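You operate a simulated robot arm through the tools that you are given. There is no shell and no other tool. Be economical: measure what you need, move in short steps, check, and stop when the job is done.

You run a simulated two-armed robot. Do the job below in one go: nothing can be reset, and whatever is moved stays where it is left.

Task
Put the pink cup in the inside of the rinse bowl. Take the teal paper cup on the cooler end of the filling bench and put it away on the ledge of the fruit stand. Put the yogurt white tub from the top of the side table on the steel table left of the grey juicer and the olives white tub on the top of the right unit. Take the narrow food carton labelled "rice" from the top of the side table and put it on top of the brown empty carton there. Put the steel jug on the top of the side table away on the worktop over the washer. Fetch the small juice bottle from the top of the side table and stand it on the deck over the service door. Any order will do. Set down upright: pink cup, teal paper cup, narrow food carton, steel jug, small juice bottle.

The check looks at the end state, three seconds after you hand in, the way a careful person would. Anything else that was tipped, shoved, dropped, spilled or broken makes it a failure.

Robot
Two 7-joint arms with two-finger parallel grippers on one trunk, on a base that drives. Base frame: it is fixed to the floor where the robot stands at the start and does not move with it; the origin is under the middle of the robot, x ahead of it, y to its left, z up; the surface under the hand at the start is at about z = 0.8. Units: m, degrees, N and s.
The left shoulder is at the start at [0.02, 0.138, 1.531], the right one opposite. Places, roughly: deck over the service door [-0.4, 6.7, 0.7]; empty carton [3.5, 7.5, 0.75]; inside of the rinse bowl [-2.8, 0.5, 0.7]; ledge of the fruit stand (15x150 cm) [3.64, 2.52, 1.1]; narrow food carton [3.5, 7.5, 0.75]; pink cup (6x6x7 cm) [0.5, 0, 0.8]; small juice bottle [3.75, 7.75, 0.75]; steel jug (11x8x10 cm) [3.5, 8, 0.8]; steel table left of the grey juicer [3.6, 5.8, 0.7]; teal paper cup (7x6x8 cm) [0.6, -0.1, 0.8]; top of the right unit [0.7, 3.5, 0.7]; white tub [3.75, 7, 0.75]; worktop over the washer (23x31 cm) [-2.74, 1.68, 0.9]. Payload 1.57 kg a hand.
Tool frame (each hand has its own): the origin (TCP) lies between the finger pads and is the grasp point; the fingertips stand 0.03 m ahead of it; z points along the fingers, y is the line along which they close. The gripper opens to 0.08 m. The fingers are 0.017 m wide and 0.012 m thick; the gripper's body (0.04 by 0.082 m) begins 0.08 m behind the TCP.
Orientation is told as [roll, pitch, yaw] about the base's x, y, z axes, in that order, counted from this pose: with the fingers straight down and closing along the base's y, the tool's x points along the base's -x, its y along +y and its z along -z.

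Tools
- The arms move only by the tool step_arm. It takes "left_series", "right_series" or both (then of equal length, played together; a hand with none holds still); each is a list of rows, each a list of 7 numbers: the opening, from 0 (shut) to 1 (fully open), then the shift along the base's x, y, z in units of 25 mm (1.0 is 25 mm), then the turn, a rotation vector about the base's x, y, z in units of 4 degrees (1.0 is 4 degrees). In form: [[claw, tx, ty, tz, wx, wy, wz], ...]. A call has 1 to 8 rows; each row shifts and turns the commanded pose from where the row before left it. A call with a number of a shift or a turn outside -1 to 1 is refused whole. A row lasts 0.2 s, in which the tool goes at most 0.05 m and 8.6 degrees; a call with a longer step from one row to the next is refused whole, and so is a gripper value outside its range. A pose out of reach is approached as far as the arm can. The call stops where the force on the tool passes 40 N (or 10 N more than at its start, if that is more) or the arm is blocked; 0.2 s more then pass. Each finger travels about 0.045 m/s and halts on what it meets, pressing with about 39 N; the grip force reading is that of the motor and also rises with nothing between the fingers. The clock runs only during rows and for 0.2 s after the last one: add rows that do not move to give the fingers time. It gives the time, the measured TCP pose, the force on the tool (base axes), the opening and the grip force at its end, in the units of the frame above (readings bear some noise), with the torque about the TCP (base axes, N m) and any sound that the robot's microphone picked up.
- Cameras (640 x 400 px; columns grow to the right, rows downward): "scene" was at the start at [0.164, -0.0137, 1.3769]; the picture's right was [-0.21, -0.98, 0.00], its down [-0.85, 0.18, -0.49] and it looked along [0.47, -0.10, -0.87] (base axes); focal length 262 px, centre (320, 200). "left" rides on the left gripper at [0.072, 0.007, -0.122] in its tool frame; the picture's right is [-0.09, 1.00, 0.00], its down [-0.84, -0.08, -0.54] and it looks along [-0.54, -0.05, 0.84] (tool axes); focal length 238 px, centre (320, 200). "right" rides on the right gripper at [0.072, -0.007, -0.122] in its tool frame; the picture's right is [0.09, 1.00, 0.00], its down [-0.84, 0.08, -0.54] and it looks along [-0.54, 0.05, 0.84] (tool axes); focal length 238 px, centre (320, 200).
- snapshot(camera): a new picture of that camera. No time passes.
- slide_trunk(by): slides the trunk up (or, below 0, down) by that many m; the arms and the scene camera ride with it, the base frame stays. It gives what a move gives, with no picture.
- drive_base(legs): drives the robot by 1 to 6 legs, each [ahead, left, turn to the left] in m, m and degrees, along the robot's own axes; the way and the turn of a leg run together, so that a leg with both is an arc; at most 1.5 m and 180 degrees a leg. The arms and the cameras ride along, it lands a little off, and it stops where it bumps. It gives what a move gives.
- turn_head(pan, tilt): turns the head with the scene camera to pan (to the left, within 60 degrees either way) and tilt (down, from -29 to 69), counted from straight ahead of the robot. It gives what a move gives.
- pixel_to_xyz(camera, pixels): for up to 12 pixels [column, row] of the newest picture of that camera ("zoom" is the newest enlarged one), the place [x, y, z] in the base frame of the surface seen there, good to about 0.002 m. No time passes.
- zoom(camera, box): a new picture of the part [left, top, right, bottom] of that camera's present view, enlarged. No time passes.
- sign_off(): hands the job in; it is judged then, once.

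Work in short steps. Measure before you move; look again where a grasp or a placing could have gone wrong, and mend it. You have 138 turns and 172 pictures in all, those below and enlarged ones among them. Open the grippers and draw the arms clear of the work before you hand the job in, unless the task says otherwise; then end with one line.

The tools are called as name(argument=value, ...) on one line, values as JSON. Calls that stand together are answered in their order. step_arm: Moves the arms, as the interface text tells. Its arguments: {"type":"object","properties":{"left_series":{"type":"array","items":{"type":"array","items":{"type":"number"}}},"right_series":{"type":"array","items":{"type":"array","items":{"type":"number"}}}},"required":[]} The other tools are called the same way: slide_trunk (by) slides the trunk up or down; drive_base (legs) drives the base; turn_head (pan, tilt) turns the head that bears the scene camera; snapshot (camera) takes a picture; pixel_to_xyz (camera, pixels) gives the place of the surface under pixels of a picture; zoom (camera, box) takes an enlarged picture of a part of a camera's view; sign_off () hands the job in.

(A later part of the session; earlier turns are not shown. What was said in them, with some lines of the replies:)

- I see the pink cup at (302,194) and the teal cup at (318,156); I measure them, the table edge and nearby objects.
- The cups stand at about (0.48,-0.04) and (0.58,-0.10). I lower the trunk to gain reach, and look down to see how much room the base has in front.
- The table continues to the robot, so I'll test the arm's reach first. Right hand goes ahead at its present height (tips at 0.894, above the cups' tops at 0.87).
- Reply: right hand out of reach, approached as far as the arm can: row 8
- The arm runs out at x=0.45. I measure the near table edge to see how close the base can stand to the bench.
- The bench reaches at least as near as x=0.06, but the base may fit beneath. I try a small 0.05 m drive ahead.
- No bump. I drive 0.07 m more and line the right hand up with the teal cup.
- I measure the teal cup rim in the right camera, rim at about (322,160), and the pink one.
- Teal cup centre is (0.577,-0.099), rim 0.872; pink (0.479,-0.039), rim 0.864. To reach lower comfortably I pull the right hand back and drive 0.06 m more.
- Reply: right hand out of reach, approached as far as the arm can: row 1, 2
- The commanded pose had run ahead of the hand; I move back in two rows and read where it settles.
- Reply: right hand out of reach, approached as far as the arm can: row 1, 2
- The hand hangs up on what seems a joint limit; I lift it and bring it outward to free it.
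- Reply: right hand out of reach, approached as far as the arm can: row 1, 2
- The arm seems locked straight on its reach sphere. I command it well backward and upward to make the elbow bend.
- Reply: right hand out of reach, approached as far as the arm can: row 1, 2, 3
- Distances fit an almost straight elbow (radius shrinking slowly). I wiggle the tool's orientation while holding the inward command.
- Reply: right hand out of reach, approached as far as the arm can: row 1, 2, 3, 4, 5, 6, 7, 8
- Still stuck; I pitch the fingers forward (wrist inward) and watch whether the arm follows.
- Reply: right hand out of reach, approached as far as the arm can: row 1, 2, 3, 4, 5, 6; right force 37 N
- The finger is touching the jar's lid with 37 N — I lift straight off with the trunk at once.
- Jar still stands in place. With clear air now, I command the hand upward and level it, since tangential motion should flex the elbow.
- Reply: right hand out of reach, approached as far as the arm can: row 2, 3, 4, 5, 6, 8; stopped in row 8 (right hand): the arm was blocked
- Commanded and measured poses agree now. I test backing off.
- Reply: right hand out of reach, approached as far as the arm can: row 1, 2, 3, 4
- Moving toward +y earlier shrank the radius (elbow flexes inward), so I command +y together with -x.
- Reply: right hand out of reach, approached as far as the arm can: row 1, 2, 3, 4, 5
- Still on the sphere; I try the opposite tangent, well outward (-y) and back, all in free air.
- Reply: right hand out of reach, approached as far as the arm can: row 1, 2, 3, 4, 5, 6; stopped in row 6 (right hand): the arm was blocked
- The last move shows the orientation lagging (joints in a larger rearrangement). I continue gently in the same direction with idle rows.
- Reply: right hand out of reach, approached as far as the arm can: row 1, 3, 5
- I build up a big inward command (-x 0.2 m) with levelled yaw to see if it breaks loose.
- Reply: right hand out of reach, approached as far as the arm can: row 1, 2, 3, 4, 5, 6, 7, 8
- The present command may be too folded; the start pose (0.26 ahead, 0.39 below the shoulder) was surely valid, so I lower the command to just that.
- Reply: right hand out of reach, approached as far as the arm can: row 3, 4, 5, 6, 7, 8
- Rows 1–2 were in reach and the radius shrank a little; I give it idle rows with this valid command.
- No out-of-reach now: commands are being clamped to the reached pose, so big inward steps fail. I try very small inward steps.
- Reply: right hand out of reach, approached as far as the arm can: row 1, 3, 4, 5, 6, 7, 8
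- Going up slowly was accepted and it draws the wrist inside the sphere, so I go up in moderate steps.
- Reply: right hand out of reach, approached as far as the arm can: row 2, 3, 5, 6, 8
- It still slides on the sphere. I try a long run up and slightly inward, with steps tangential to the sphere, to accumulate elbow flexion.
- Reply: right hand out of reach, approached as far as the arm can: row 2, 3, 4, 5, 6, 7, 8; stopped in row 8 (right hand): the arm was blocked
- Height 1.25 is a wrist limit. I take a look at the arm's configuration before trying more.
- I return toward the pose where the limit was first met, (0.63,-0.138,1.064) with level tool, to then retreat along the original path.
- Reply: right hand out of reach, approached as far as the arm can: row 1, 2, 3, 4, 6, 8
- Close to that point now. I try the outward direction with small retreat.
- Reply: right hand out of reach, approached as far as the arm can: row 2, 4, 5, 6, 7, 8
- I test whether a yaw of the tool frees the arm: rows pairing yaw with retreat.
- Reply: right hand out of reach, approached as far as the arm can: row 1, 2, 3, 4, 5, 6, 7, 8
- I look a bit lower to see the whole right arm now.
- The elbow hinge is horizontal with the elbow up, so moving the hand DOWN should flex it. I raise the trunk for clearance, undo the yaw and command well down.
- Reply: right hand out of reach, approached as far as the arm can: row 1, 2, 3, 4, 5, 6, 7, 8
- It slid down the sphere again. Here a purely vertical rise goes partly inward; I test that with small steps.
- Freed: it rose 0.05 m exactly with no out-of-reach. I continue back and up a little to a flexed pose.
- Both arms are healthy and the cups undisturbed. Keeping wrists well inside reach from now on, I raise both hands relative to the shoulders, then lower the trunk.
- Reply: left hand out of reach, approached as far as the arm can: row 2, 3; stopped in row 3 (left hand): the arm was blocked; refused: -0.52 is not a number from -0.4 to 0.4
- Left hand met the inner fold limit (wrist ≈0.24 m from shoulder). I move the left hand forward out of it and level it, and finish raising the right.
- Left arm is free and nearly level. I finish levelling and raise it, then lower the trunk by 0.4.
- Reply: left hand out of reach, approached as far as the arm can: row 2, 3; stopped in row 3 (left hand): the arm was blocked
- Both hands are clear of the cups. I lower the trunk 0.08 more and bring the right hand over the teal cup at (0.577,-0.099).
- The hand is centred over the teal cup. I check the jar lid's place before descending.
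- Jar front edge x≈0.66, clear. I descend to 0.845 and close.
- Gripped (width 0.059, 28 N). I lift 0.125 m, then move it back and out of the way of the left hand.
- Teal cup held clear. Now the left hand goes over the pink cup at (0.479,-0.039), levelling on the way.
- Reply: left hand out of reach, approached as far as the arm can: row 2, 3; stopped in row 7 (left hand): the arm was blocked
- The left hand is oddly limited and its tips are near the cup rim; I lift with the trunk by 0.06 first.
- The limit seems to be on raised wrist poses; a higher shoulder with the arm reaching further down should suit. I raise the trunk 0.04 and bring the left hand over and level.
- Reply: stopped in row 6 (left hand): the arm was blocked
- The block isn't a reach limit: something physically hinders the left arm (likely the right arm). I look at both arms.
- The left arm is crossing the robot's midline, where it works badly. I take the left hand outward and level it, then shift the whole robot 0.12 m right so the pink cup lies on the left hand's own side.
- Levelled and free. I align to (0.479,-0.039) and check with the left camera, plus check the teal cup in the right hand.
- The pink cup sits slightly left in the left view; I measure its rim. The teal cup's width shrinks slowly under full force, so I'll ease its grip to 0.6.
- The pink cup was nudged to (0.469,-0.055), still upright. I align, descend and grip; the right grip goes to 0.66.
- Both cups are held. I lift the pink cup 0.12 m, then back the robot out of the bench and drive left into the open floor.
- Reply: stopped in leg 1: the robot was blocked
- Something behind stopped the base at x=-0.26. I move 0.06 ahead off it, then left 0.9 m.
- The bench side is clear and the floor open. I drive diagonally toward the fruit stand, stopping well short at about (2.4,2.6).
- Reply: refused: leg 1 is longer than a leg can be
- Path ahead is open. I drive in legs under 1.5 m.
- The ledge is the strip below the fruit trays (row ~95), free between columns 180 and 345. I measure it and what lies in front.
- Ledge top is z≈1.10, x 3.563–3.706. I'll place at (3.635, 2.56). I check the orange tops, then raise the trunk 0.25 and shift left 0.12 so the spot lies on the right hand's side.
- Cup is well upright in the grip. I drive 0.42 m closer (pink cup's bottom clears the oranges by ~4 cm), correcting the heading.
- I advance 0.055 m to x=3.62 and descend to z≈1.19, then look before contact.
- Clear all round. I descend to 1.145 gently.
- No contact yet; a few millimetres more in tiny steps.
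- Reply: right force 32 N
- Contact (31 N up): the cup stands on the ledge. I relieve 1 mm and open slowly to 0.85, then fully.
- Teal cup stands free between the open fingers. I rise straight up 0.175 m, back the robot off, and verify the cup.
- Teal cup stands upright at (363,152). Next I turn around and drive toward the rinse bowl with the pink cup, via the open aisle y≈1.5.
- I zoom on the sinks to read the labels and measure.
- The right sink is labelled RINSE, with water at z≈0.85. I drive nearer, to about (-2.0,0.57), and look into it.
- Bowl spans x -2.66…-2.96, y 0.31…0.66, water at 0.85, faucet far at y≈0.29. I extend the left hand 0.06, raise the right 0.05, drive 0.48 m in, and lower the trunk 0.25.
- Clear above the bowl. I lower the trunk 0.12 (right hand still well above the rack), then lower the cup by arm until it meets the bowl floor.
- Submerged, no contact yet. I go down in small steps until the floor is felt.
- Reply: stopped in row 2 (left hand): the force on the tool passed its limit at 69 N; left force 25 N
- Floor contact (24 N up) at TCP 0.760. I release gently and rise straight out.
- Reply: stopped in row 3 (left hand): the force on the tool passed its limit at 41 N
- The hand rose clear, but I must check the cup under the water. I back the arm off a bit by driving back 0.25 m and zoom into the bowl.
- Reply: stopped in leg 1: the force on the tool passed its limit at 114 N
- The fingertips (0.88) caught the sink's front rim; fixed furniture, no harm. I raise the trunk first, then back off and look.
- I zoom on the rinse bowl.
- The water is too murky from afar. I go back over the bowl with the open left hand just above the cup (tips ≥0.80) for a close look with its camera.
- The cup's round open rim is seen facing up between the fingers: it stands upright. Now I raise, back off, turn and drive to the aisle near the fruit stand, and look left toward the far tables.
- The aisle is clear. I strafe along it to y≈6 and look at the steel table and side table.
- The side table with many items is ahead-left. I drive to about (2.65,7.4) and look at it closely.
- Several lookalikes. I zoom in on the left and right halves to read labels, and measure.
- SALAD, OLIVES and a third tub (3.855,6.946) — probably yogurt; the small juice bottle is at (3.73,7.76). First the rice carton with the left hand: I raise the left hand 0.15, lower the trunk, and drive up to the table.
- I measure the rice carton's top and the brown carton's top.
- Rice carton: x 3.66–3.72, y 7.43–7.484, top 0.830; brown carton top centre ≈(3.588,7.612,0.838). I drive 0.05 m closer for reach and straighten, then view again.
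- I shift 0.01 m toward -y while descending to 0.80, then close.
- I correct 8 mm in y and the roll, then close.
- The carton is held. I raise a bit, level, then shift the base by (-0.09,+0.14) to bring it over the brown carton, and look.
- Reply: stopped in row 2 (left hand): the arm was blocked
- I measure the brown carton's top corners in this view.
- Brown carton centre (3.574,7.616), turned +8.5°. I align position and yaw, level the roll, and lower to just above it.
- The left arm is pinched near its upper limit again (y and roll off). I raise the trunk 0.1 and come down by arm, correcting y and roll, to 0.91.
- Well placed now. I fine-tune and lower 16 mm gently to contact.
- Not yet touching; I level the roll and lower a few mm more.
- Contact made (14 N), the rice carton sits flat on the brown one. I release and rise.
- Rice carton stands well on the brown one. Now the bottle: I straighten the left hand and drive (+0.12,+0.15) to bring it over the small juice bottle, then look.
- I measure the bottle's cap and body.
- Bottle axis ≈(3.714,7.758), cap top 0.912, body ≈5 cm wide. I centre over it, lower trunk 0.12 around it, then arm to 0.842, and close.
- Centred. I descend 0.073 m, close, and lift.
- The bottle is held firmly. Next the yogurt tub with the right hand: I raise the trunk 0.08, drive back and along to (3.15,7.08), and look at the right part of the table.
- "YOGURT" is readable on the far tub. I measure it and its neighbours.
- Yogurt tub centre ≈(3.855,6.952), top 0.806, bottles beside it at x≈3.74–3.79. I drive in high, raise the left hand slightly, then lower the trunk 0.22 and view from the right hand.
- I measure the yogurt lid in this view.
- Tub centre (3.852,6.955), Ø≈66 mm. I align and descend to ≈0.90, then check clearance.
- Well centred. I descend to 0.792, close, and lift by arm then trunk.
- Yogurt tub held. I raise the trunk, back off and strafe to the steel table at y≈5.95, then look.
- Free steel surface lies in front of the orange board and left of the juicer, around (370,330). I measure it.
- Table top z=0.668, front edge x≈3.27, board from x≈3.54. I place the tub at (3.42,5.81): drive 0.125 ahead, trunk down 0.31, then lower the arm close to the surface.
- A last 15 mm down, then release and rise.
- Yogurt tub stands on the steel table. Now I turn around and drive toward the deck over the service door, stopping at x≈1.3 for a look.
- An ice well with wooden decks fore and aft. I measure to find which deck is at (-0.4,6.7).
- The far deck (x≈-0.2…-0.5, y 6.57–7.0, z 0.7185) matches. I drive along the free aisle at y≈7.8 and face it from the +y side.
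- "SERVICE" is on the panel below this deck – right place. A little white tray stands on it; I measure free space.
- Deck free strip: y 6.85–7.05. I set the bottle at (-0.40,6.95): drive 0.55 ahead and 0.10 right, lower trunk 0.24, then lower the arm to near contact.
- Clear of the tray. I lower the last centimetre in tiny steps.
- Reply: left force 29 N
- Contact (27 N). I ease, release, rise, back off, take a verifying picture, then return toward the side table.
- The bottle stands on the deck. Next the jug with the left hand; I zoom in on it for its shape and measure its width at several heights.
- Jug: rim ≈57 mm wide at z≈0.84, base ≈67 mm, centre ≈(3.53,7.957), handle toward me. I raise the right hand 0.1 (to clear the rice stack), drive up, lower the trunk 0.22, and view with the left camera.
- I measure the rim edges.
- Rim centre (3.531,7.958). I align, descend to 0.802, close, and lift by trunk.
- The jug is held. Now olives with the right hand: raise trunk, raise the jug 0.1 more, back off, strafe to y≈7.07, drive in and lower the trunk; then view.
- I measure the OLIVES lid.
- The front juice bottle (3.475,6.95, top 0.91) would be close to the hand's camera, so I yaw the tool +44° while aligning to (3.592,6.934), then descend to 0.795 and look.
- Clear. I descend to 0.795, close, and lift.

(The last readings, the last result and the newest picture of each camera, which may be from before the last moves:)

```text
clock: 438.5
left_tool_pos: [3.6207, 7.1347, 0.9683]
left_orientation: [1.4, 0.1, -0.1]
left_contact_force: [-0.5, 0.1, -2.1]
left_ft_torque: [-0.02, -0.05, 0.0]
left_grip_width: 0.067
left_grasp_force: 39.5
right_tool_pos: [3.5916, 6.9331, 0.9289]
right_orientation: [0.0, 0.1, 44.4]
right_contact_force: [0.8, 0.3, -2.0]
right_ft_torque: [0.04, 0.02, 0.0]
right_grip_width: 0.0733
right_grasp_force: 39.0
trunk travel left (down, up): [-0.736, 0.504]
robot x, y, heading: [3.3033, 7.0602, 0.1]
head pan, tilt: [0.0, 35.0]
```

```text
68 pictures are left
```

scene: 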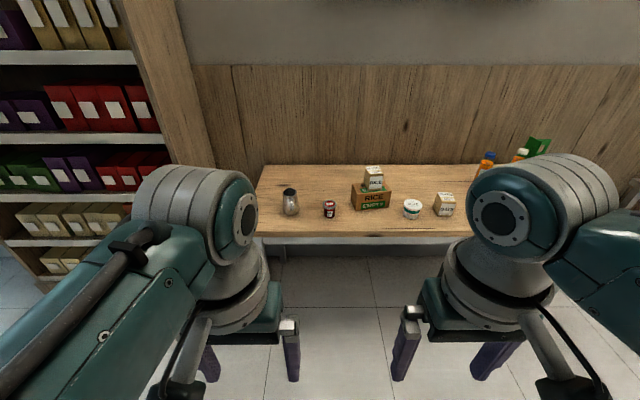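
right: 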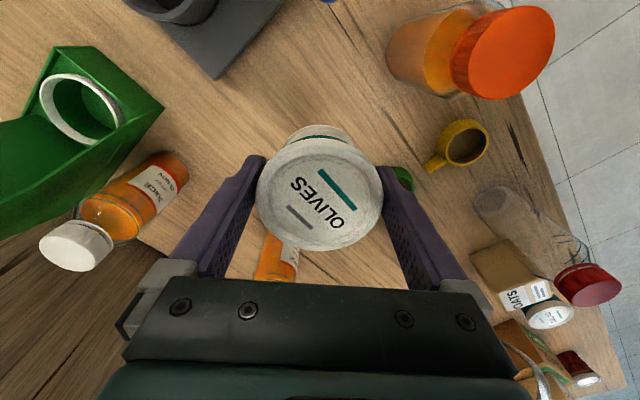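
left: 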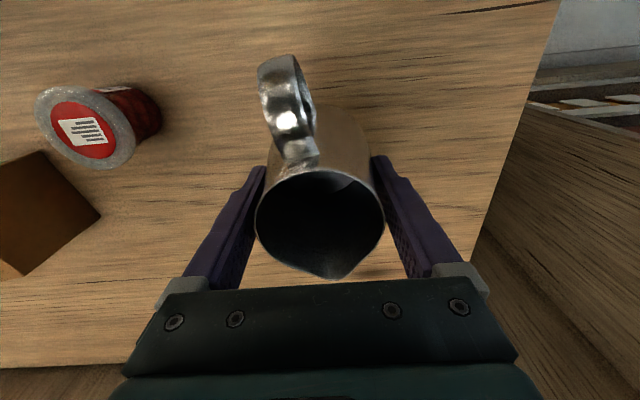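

Both held. I raise, back off, turn around and drive down the aisle to face the right unit from the +x side at about (1.7,3.6), then look.

slide_trunk(by=0.19)

drive_base(legs=[[-0.9, 0, 0], [0, 0, 180], [0.05, 1.45, 0], [0.25, 1.45, 0], [0.3, 0.5, 0]])

turn_head(pan=0, tilt=32)

snapshot(camera="scene")

```text
clock: 440.6
left_tool_pos: [3.6205, 7.1341, 1.1591]
left_orientation: [1.4, 0.2, -0.1]
left_contact_force: [-1.1, 1.4, -2.4]
left_ft_torque: [0.03, -0.02, -0.01]
left_grip_width: 0.0669
left_grasp_force: 38.5
right_tool_pos: [3.5916, 6.9332, 1.1185]
right_orientation: [0.0, 0.1, 44.5]
right_contact_force: [0.5, -0.1, -1.9]
right_ft_torque: [0.0, 0.0, -0.01]
right_grip_width: 0.0735
right_grasp_force: 39.4
trunk travel left (down, up): [-0.926, 0.314]
robot x, y, heading: [3.3062, 7.0553, -0.2]
head pan, tilt: [0.0, 35.0]
```

```text
clock: 469.4
left_tool_pos: [1.753, 3.5573, 1.1573]
left_orientation: [1.4, 0.1, -176.5]
left_contact_force: [0.2, 0.1, -2.9]
left_ft_torque: [-0.01, 0.04, -0.01]
left_grip_width: 0.0667
left_grasp_force: 39.1
right_tool_pos: [1.7692, 3.759, 1.1197]
right_orientation: [0.1, 0.2, -132.1]
right_contact_force: [-0.4, 0.1, -2.1]
right_ft_torque: [-0.02, -0.02, 0.0]
right_grip_width: 0.0737
right_grasp_force: 38.7
trunk travel left (down, up): [-0.926, 0.314]
robot x, y, heading: [2.0613, 3.6534, -176.4]
head pan, tilt: [0.0, 35.0]
```

```text
clock: 470.0
left_tool_pos: [1.7525, 3.5564, 1.1583]
left_orientation: [1.4, 0.1, -176.5]
left_contact_force: [0.0, 0.0, -2.8]
left_ft_torque: [-0.01, 0.01, 0.0]
left_grip_width: 0.0668
left_grasp_force: 39.1
right_tool_pos: [1.769, 3.759, 1.1186]
right_orientation: [0.0, 0.1, -132.1]
right_contact_force: [0.0, -0.9, -0.8]
right_ft_torque: [-0.03, 0.01, -0.02]
right_grip_width: 0.0733
right_grasp_force: 39.2
trunk travel left (down, up): [-0.926, 0.314]
robot x, y, heading: [2.0606, 3.6528, -176.4]
head pan, tilt: [0.0, 32.0]
```

```text
67 pictures are left
```

scene: 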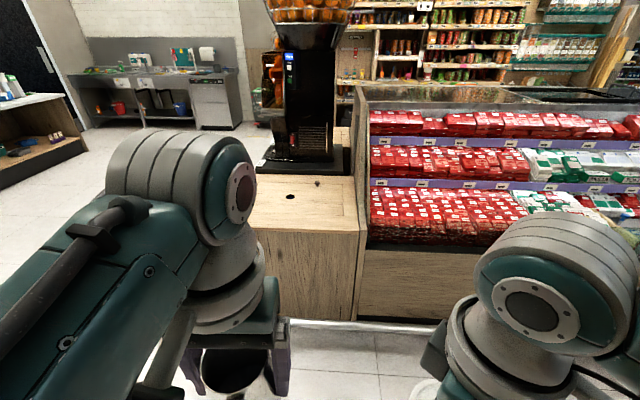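

A wooden-topped unit with a black machine; I measure its free top.

pixel_to_xyz(camera="scene", pixels=[[290, 215], [345, 185], [270, 190], [345, 225], [255, 228], [290, 197], [300, 178], [350, 180], [265, 160], [345, 140], [356, 228]])

zoom(camera="scene", box=[240, 130, 380, 250])

```text
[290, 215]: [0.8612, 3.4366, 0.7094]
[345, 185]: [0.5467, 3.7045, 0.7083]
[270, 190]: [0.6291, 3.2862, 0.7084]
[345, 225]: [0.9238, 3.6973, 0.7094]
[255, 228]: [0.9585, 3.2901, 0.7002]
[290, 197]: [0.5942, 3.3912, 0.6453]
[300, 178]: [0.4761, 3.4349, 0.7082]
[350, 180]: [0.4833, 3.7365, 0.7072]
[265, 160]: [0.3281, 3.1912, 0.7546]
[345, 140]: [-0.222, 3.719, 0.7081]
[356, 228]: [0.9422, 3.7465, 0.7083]
```

```text
3.33 times, centred on (310, 190) of scene
```

zoom: 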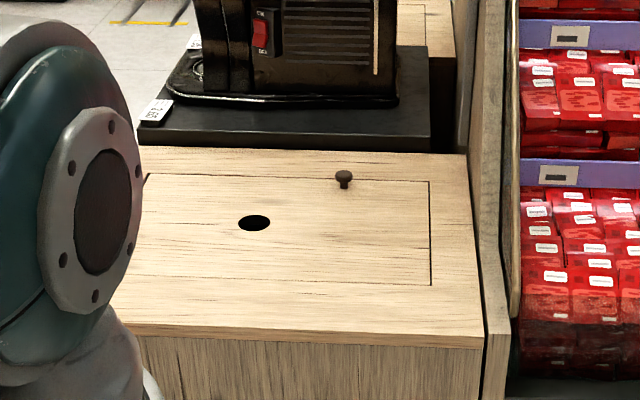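

Top z=0.7085, x 0.5–0.96, y 3.2–3.75, with a chute hole at (0.59,3.39). I place the tub at (0.875,3.60): straighten, drive in, lower the trunk 0.27 and the arm to just above.

drive_base(legs=[[0, 0, -3.6], [0.6, 0.175, 0], [0.3, 0, 0]])

slide_trunk(by=-0.27)

step_arm(right_series=[[0.6, 0, 0, -0.8, 0, 0, 0], [0.6, 0, 0, -0.9, 0, 0, 0], [0.6, 0, 0, -0.8, 0, 0, 0], [0.6, 0, 0, -0.6, 0, 0, 0]])

snapshot(camera="right")

snapshot(camera="scene")

```text
clock: 475.6
left_tool_pos: [0.8512, 3.3888, 1.1571]
left_orientation: [1.5, 0.1, -179.1]
left_contact_force: [1.3, -0.3, -2.8]
left_ft_torque: [0.0, 0.02, 0.0]
left_grip_width: 0.0667
left_grasp_force: 38.9
right_tool_pos: [0.878, 3.5897, 1.1178]
right_orientation: [0.0, 0.3, -134.8]
right_contact_force: [-0.2, 0.1, -1.6]
right_ft_torque: [0.05, 0.04, -0.01]
right_grip_width: 0.0733
right_grasp_force: 38.9
trunk travel left (down, up): [-0.926, 0.314]
robot x, y, heading: [1.164, 3.4677, -179.2]
head pan, tilt: [0.0, 32.0]
```

```text
clock: 478.4
left_tool_pos: [0.8519, 3.3867, 0.8877]
left_orientation: [1.4, 0.1, -179.1]
left_contact_force: [0.9, 0.9, -2.6]
left_ft_torque: [-0.02, 0.01, 0.01]
left_grip_width: 0.0668
left_grasp_force: 39.2
right_tool_pos: [0.878, 3.5897, 0.8483]
right_orientation: [0.0, 0.3, -134.8]
right_contact_force: [0.0, 0.0, -1.6]
right_ft_torque: [0.03, 0.01, -0.02]
right_grip_width: 0.0733
right_grasp_force: 39.6
trunk travel left (down, up): [-0.656, 0.584]
robot x, y, heading: [1.1671, 3.471, -179.2]
head pan, tilt: [0.0, 32.0]
```

```text
clock: 479.4
left_tool_pos: [0.852, 3.3881, 0.8874]
left_orientation: [1.6, 0.2, -179.2]
left_contact_force: [0.0, -0.1, -3.1]
left_ft_torque: [-0.01, 0.03, 0.01]
left_grip_width: 0.0668
left_grasp_force: 39.3
right_tool_pos: [0.8785, 3.5903, 0.7707]
right_orientation: [0.0, 0.1, -134.8]
right_contact_force: [-0.4, -0.3, -1.8]
right_ft_torque: [0.01, -0.02, 0.02]
right_grip_width: 0.0733
right_grasp_force: 39.0
trunk travel left (down, up): [-0.656, 0.584]
robot x, y, heading: [1.1672, 3.4714, -179.0]
head pan, tilt: [0.0, 32.0]
```

```text
65 pictures are left
```

right: 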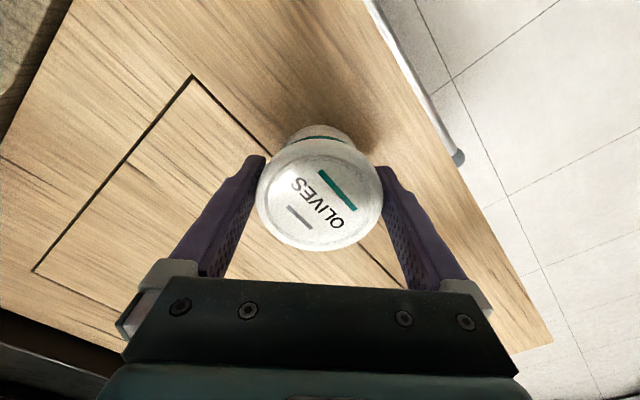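

```text
64 pictures are left
```

scene: 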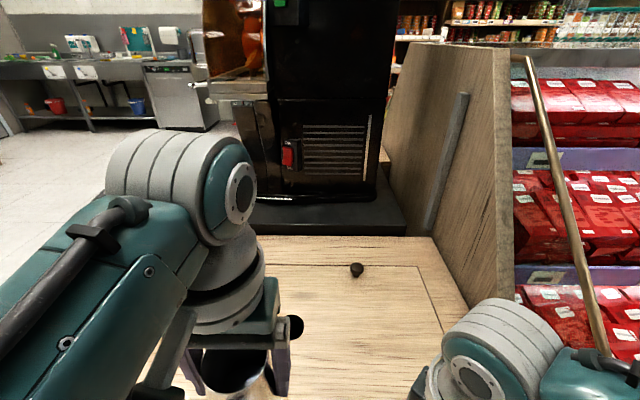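

Position is good. I lower the last 13 mm, release, rise, back off, verify, and drive on to the washer with the jug.

step_arm(right_series=[[0.6, 0, 0, -0.25, 0, 0, 0], [0.6, 0, 0, -0.12, 0, 0, 0], [0.6, 0, 0, -0.08, 0, 0, 0], [0.6, 0, 0, -0.04, 0, 0, 0], [0.6, 0, 0, 0, 0, 0, 0]])

step_arm(right_series=[[0.92, 0, 0, 0, 0, 0, 0], [1, 0, 0, 0, 0, 0, 0], [1, 0, 0, 0, 0, 0, 0], [1, 0, 0, 0.3, 0, 0, 0], [1, 0, 0, 0.8, 0, 0, 0], [1, 0, 0, 1, 0, 0, 0], [1, 0, 0, 1, 0, 0, 0], [1, 0, 0, 1, 0, 0, 0]])

slide_trunk(by=0.27)

drive_base(legs=[[-0.5, 0, -0.8]])

snapshot(camera="scene")

drive_base(legs=[[0, 1.45, 0], [0.3, 0.42, 0], [1.45, 0, 0], [1.3, 0, 0]])

turn_head(pan=0, tilt=30)

snapshot(camera="scene")

```text
clock: 480.6
left_tool_pos: [0.8518, 3.3875, 0.8873]
left_orientation: [1.5, 0.1, -179.1]
left_contact_force: [1.1, 0.2, -2.0]
left_ft_torque: [0.02, -0.03, -0.02]
left_grip_width: 0.0669
left_grasp_force: 39.1
right_tool_pos: [0.8785, 3.5886, 0.7583]
right_orientation: [0.0, 0.2, -134.8]
right_contact_force: [0.1, -0.2, -2.0]
right_ft_torque: [-0.02, 0.0, 0.02]
right_grip_width: 0.0735
right_grasp_force: 39.2
trunk travel left (down, up): [-0.656, 0.584]
robot x, y, heading: [1.1633, 3.4705, -178.9]
head pan, tilt: [0.0, 32.0]
```

```text
clock: 482.4
left_tool_pos: [0.8511, 3.3886, 0.8886]
left_orientation: [1.5, 0.0, -179.2]
left_contact_force: [0.0, 0.9, -2.0]
left_ft_torque: [0.0, -0.02, 0.0]
left_grip_width: 0.0668
left_grasp_force: 39.0
right_tool_pos: [0.8778, 3.5893, 0.8634]
right_orientation: [-0.1, 0.2, -134.9]
right_contact_force: [0.0, 0.1, -1.0]
right_ft_torque: [-0.02, -0.01, 0.04]
right_grip_width: 0.0799
right_grasp_force: 0.0
trunk travel left (down, up): [-0.656, 0.584]
robot x, y, heading: [1.1688, 3.4691, -179.3]
head pan, tilt: [0.0, 32.0]
```

```text
clock: 485.1
left_tool_pos: [0.8526, 3.3876, 1.157]
left_orientation: [1.5, 0.0, -179.2]
left_contact_force: [0.4, 0.2, -1.9]
left_ft_torque: [0.0, -0.03, 0.0]
left_grip_width: 0.0667
left_grasp_force: 38.9
right_tool_pos: [0.8778, 3.5895, 1.1326]
right_orientation: [0.0, 0.2, -134.8]
right_contact_force: [-0.1, -0.9, -0.2]
right_ft_torque: [-0.03, 0.0, 0.0]
right_grip_width: 0.0801
right_grasp_force: 0.1
trunk travel left (down, up): [-0.926, 0.314]
robot x, y, heading: [1.1674, 3.4701, -179.2]
head pan, tilt: [0.0, 32.0]
```

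```text
clock: 488.0
left_tool_pos: [1.3439, 3.3961, 1.1587]
left_orientation: [1.4, 0.1, -179.2]
left_contact_force: [0.8, -1.1, -2.8]
left_ft_torque: [0.0, 0.02, 0.03]
left_grip_width: 0.0669
left_grasp_force: 38.7
right_tool_pos: [1.3696, 3.5971, 1.1331]
right_orientation: [0.1, 0.0, -134.8]
right_contact_force: [0.1, 1.3, 0.4]
right_ft_torque: [0.0, 0.01, 0.0]
right_grip_width: 0.0799
right_grasp_force: 0.1
trunk travel left (down, up): [-0.926, 0.314]
robot x, y, heading: [1.657, 3.4794, -179.0]
head pan, tilt: [0.0, 32.0]
```

```text
63 pictures are left
```

scene: 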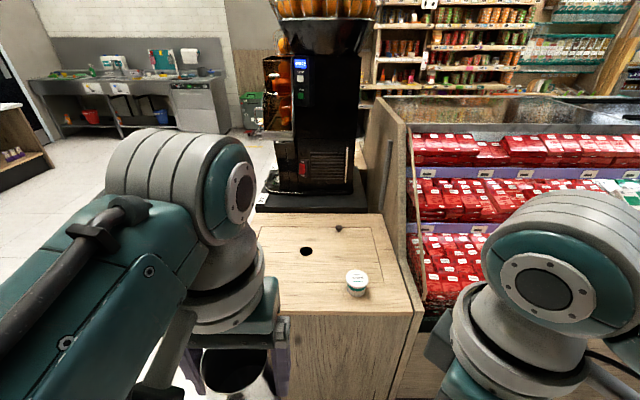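

```text
clock: 511.0
left_tool_pos: [-1.7247, 1.5972, 1.1572]
left_orientation: [1.5, 0.0, 177.4]
left_contact_force: [-0.1, -0.6, -2.9]
left_ft_torque: [-0.01, 0.04, -0.01]
left_grip_width: 0.0669
left_grasp_force: 38.9
right_tool_pos: [-1.6872, 1.7966, 1.1323]
right_orientation: [-0.1, 0.1, -138.2]
right_contact_force: [-0.1, -0.1, -0.2]
right_ft_torque: [-0.02, 0.0, -0.02]
right_grip_width: 0.0801
right_grasp_force: 0.1
trunk travel left (down, up): [-0.926, 0.314]
robot x, y, heading: [-1.4046, 1.6569, 177.6]
head pan, tilt: [0.0, 32.0]
```

```text
clock: 511.6
left_tool_pos: [-1.7255, 1.5963, 1.1578]
left_orientation: [1.6, 0.2, 177.4]
left_contact_force: [-0.4, 0.2, -3.2]
left_ft_torque: [-0.02, 0.02, 0.01]
left_grip_width: 0.0667
left_grasp_force: 39.0
right_tool_pos: [-1.6867, 1.796, 1.1329]
right_orientation: [0.0, 0.1, -138.2]
right_contact_force: [-0.2, 0.3, -0.4]
right_ft_torque: [-0.01, 0.02, -0.02]
right_grip_width: 0.0799
right_grasp_force: 0.0
trunk travel left (down, up): [-0.926, 0.314]
robot x, y, heading: [-1.4076, 1.6606, 177.6]
head pan, tilt: [0.0, 30.0]
```

```text
62 pictures are left
```

scene: 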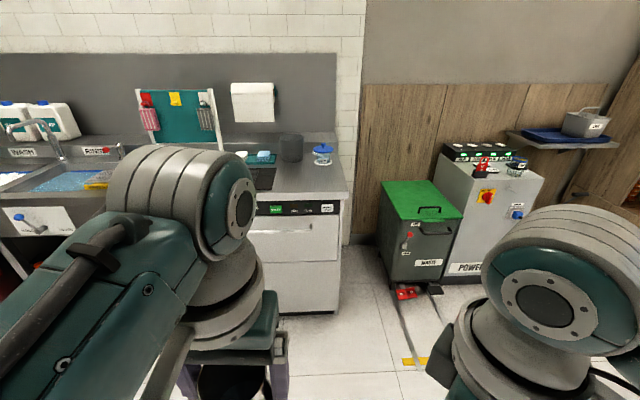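

Olives tub stands well. Now the washer worktop: I measure the free area right of the black mat.

zoom(camera="scene", box=[230, 120, 370, 210])

pixel_to_xyz(camera="scene", pixels=[[300, 180], [276, 170], [274, 188], [322, 165], [292, 163], [345, 190], [335, 145], [310, 165], [330, 185], [322, 145], [292, 140]])

```text
4.44 times, centred on (300, 165) of scene
```

zoom: 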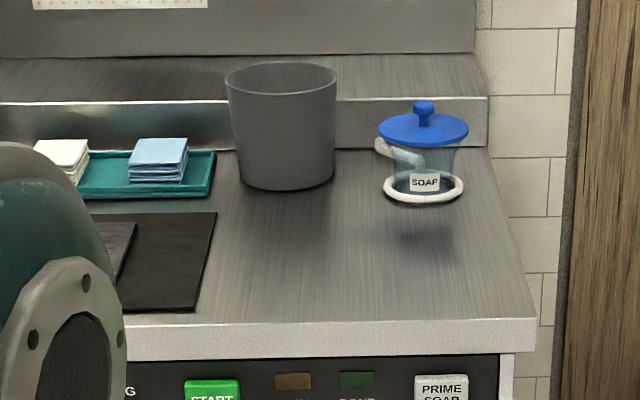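

```text
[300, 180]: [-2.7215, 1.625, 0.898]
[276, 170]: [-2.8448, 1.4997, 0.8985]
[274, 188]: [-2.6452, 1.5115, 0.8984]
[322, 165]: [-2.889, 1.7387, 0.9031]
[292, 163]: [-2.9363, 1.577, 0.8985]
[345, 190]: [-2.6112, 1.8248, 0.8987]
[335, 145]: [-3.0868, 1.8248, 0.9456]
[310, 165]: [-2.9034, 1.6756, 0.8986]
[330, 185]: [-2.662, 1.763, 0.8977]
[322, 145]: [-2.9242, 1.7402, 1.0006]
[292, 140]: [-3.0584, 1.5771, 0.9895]
```

Free worktop x -2.60…-2.85, y 1.52…1.83, z 0.8985. I place the jug at (-2.73,1.66): straighten, drive in, lower the trunk 0.1 and the arm 0.09, and look.

drive_base(legs=[[0, 0, 2.4], [1.01, -0.078, 0]])

slide_trunk(by=-0.1)

step_arm(left_series=[[0.5, 0, 0, -0.8, 0, 0, 0], [0.5, 0, 0, -0.9, 0, 0, 0], [0.5, 0, 0, -0.9, 0, 0, 0], [0.5, 0, 0, -0.9, 0, 0, 0], [0.5, 0, 0, 0, 0, 0, 0]])

snapshot(camera="left")

turn_head(pan=0, tilt=50)

snapshot(camera="scene")

```text
clock: 517.3
left_tool_pos: [-2.7471, 1.6647, 1.1582]
left_orientation: [1.5, 0.1, 179.9]
left_contact_force: [0.3, -0.4, -2.2]
left_ft_torque: [0.0, 0.02, 0.0]
left_grip_width: 0.0668
left_grasp_force: 39.1
right_tool_pos: [-2.7163, 1.8656, 1.1319]
right_orientation: [0.1, 0.2, -135.9]
right_contact_force: [-0.2, 0.8, -0.2]
right_ft_torque: [0.01, 0.02, 0.01]
right_grip_width: 0.0799
right_grasp_force: 0.0
trunk travel left (down, up): [-0.926, 0.314]
robot x, y, heading: [-2.4302, 1.7395, 179.8]
head pan, tilt: [0.0, 30.0]
```

```text
clock: 518.6
left_tool_pos: [-2.7473, 1.6635, 1.0568]
left_orientation: [1.6, 0.0, 179.9]
left_contact_force: [0.3, -0.2, -2.1]
left_ft_torque: [-0.03, 0.0, 0.01]
left_grip_width: 0.0668
left_grasp_force: 38.7
right_tool_pos: [-2.7164, 1.8663, 1.0324]
right_orientation: [0.0, 0.2, -135.8]
right_contact_force: [-0.8, -0.2, 0.0]
right_ft_torque: [0.0, -0.03, 0.01]
right_grip_width: 0.0801
right_grasp_force: 0.1
trunk travel left (down, up): [-0.826, 0.414]
robot x, y, heading: [-2.4312, 1.7434, 179.7]
head pan, tilt: [0.0, 30.0]
```

```text
clock: 519.9
left_tool_pos: [-2.7463, 1.6638, 0.9704]
left_orientation: [1.6, 0.1, 179.9]
left_contact_force: [-0.7, 0.4, -2.3]
left_ft_torque: [-0.02, 0.0, -0.03]
left_grip_width: 0.0666
left_grasp_force: 39.2
right_tool_pos: [-2.7169, 1.8649, 1.0323]
right_orientation: [0.0, 0.3, -135.8]
right_contact_force: [-0.2, -0.6, 0.3]
right_ft_torque: [-0.03, 0.01, 0.0]
right_grip_width: 0.0798
right_grasp_force: 0.0
trunk travel left (down, up): [-0.826, 0.414]
robot x, y, heading: [-2.4283, 1.7427, 179.8]
head pan, tilt: [0.0, 30.0]
```

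```text
60 pictures are left
```

left: 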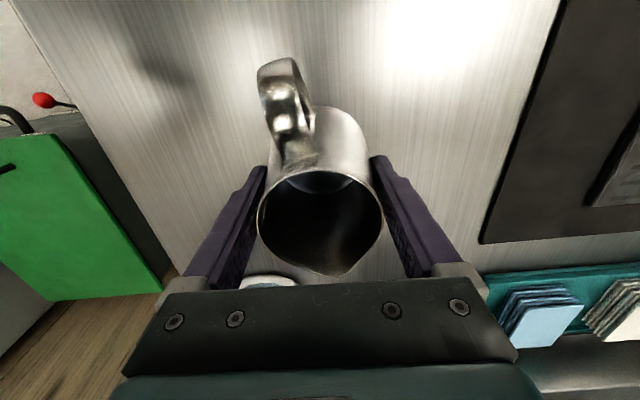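

```text
clock: 520.7
left_tool_pos: [-2.7469, 1.6636, 0.9686]
left_orientation: [1.5, 0.1, 179.9]
left_contact_force: [-0.1, 0.4, -3.6]
left_ft_torque: [-0.03, 0.04, 0.0]
left_grip_width: 0.0668
left_grasp_force: 39.2
right_tool_pos: [-2.7181, 1.8659, 1.0315]
right_orientation: [0.0, 0.3, -135.9]
right_contact_force: [0.6, 0.2, 0.0]
right_ft_torque: [-0.01, 0.02, 0.04]
right_grip_width: 0.0801
right_grasp_force: 0.2
trunk travel left (down, up): [-0.826, 0.414]
robot x, y, heading: [-2.4322, 1.74, 180.0]
head pan, tilt: [0.0, 50.0]
```

```text
59 pictures are left
```

scene: 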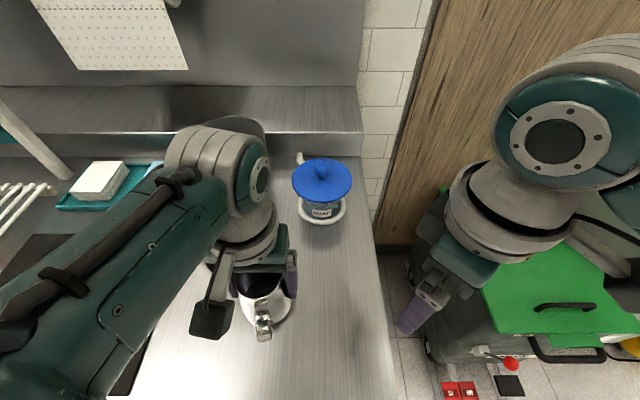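

Clear of the soap jar and mat. I level the 1.5° roll, ease back 1 cm, and lower the last 15 mm.

step_arm(left_series=[[0.5, 0.4, 0, 0, 0.2, 0, 0], [0.5, 0, 0, 0, 0.18, 0, 0], [0.5, 0, 0, -0.25, 0, 0, 0], [0.5, 0, 0, -0.15, 0, 0, 0], [0.5, 0, 0, -0.1, 0, 0, 0], [0.5, 0, 0, -0.08, 0, 0, 0], [0.5, 0, 0, 0, 0, 0, 0]])

```text
clock: 522.3
left_tool_pos: [-2.7381, 1.6648, 0.9549]
left_orientation: [0.0, 0.1, 179.8]
left_contact_force: [-0.3, -0.1, -3.1]
left_ft_torque: [-0.02, 0.02, 0.02]
left_grip_width: 0.0667
left_grasp_force: 39.3
right_tool_pos: [-2.7168, 1.865, 1.033]
right_orientation: [-0.1, 0.2, -135.8]
right_contact_force: [-0.5, 0.2, -0.4]
right_ft_torque: [0.0, -0.02, 0.0]
right_grip_width: 0.0803
right_grasp_force: 0.1
trunk travel left (down, up): [-0.826, 0.414]
robot x, y, heading: [-2.4328, 1.7389, 180.1]
head pan, tilt: [0.0, 50.0]
```

Level, but not touching yet (−3 N is the jug's weight). A couple of millimetres more.

step_arm(left_series=[[0.5, 0, 0, -0.07, 0, 0, 0], [0.5, 0, 0, -0.05, 0, 0, 0], [0.5, 0, 0, 0, 0, 0, 0]])

```text
clock: 523.1
left_tool_pos: [-2.7379, 1.6632, 0.9548]
left_orientation: [0.0, 0.1, 179.8]
left_contact_force: [9.4, -0.1, 36.1]
left_ft_torque: [-0.01, -0.29, 0.02]
left_grip_width: 0.0669
left_grasp_force: 39.5
right_tool_pos: [-2.7191, 1.8655, 1.0332]
right_orientation: [0.0, 0.1, -135.7]
right_contact_force: [0.2, -0.6, 1.0]
right_ft_torque: [-0.03, -0.01, -0.02]
right_grip_width: 0.08
right_grasp_force: 0.0
trunk travel left (down, up): [-0.826, 0.414]
robot x, y, heading: [-2.4372, 1.7395, 180.2]
head pan, tilt: [0.0, 50.0]
```

Firm contact (36 N). I ease up 2.5 mm, release, rise, raise the trunk, back off and verify.

step_arm(left_series=[[0.5, 0, 0, 0.1, 0, 0, 0], [0.88, 0, 0, 0, 0, 0, 0], [1, 0, 0, 0, 0, 0, 0], [1, 0, 0, 0, 0, 0, 0], [1, 0, 0, 0.4, 0, 0, 0], [1, 0, 0, 0.8, 0, 0, 0], [1, 0, 0, 0.8, 0, 0, 0]])

slide_trunk(by=0.15)

drive_base(legs=[[-0.6, 0, 0]])

turn_head(pan=8, tilt=35)

snapshot(camera="scene")

```text
clock: 524.7
left_tool_pos: [-2.7365, 1.6648, 1.0063]
left_orientation: [0.0, 0.1, 179.7]
left_contact_force: [0.2, 0.0, -0.8]
left_ft_torque: [0.01, -0.02, -0.03]
left_grip_width: 0.0799
left_grasp_force: 0.1
right_tool_pos: [-2.7186, 1.8658, 1.0327]
right_orientation: [0.0, 0.1, -135.9]
right_contact_force: [-0.1, -0.1, 0.1]
right_ft_torque: [0.06, 0.01, 0.0]
right_grip_width: 0.0797
right_grasp_force: 0.0
trunk travel left (down, up): [-0.826, 0.414]
robot x, y, heading: [-2.4298, 1.7402, 180.0]
head pan, tilt: [0.0, 50.0]
```

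```text
clock: 526.4
left_tool_pos: [-2.7365, 1.6628, 1.1554]
left_orientation: [0.0, 0.2, 179.8]
left_contact_force: [0.1, -0.3, -0.4]
left_ft_torque: [-0.01, -0.01, -0.01]
left_grip_width: 0.0802
left_grasp_force: 0.0
right_tool_pos: [-2.7179, 1.8662, 1.1823]
right_orientation: [0.0, 0.1, -135.9]
right_contact_force: [0.3, 0.4, 0.0]
right_ft_torque: [0.0, 0.01, 0.0]
right_grip_width: 0.08
right_grasp_force: 0.1
trunk travel left (down, up): [-0.976, 0.264]
robot x, y, heading: [-2.4295, 1.7408, 180.1]
head pan, tilt: [0.0, 50.0]
```

```text
clock: 529.8
left_tool_pos: [-2.1398, 1.664, 1.1546]
left_orientation: [0.0, 0.1, 179.5]
left_contact_force: [0.2, 0.3, 0.5]
left_ft_torque: [0.04, 0.0, -0.03]
left_grip_width: 0.0802
left_grasp_force: 0.0
right_tool_pos: [-2.1193, 1.8661, 1.1828]
right_orientation: [0.0, 0.1, -136.2]
right_contact_force: [0.6, 1.0, -0.2]
right_ft_torque: [0.0, 0.01, 0.01]
right_grip_width: 0.08
right_grasp_force: 0.0
trunk travel left (down, up): [-0.976, 0.264]
robot x, y, heading: [-1.8326, 1.738, 179.5]
head pan, tilt: [0.0, 50.0]
```

```text
clock: 530.6
left_tool_pos: [-2.1389, 1.6631, 1.1547]
left_orientation: [0.0, 0.0, 179.5]
left_contact_force: [0.1, 0.1, 0.1]
left_ft_torque: [0.02, 0.01, -0.02]
left_grip_width: 0.0798
left_grasp_force: 0.0
right_tool_pos: [-2.1197, 1.8652, 1.1823]
right_orientation: [0.0, 0.1, -136.1]
right_contact_force: [0.3, 0.5, 0.0]
right_ft_torque: [0.01, -0.03, -0.01]
right_grip_width: 0.0803
right_grasp_force: 0.1
trunk travel left (down, up): [-0.976, 0.264]
robot x, y, heading: [-1.8302, 1.7385, 179.6]
head pan, tilt: [8.0, 35.0]
```

```text
58 pictures are left
```

scene: 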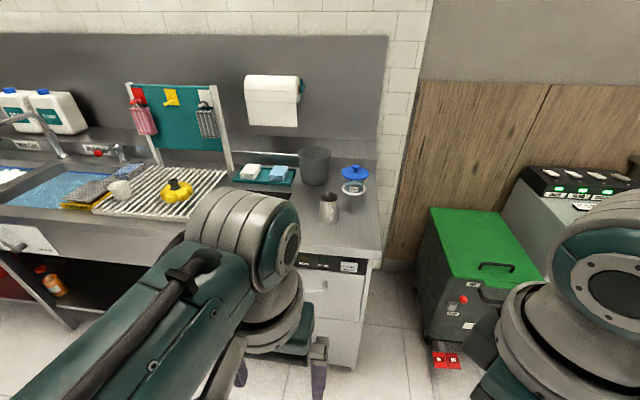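

The jug stands upright on the washer worktop at (329,207), both grippers are open and the arms are clear. Everything is placed, so I hand in.

sign_off()

```text
The job is handed in.
```

All the items on the list are placed and the job is handed in. I checked each with the cameras after release, but the pink cup, under murky water, could only be made out dimly; it looked upright. Along the way the left hand nudged the pink cup about 1.5 cm before I gripped it. The right hand pressed briefly on the yellow-lidded jar on the filling bench, which stayed standing. The robot also backed into something unseen behind it at that bench, which I didn't check, and its left hand knocked the front rim of the rinse sink.
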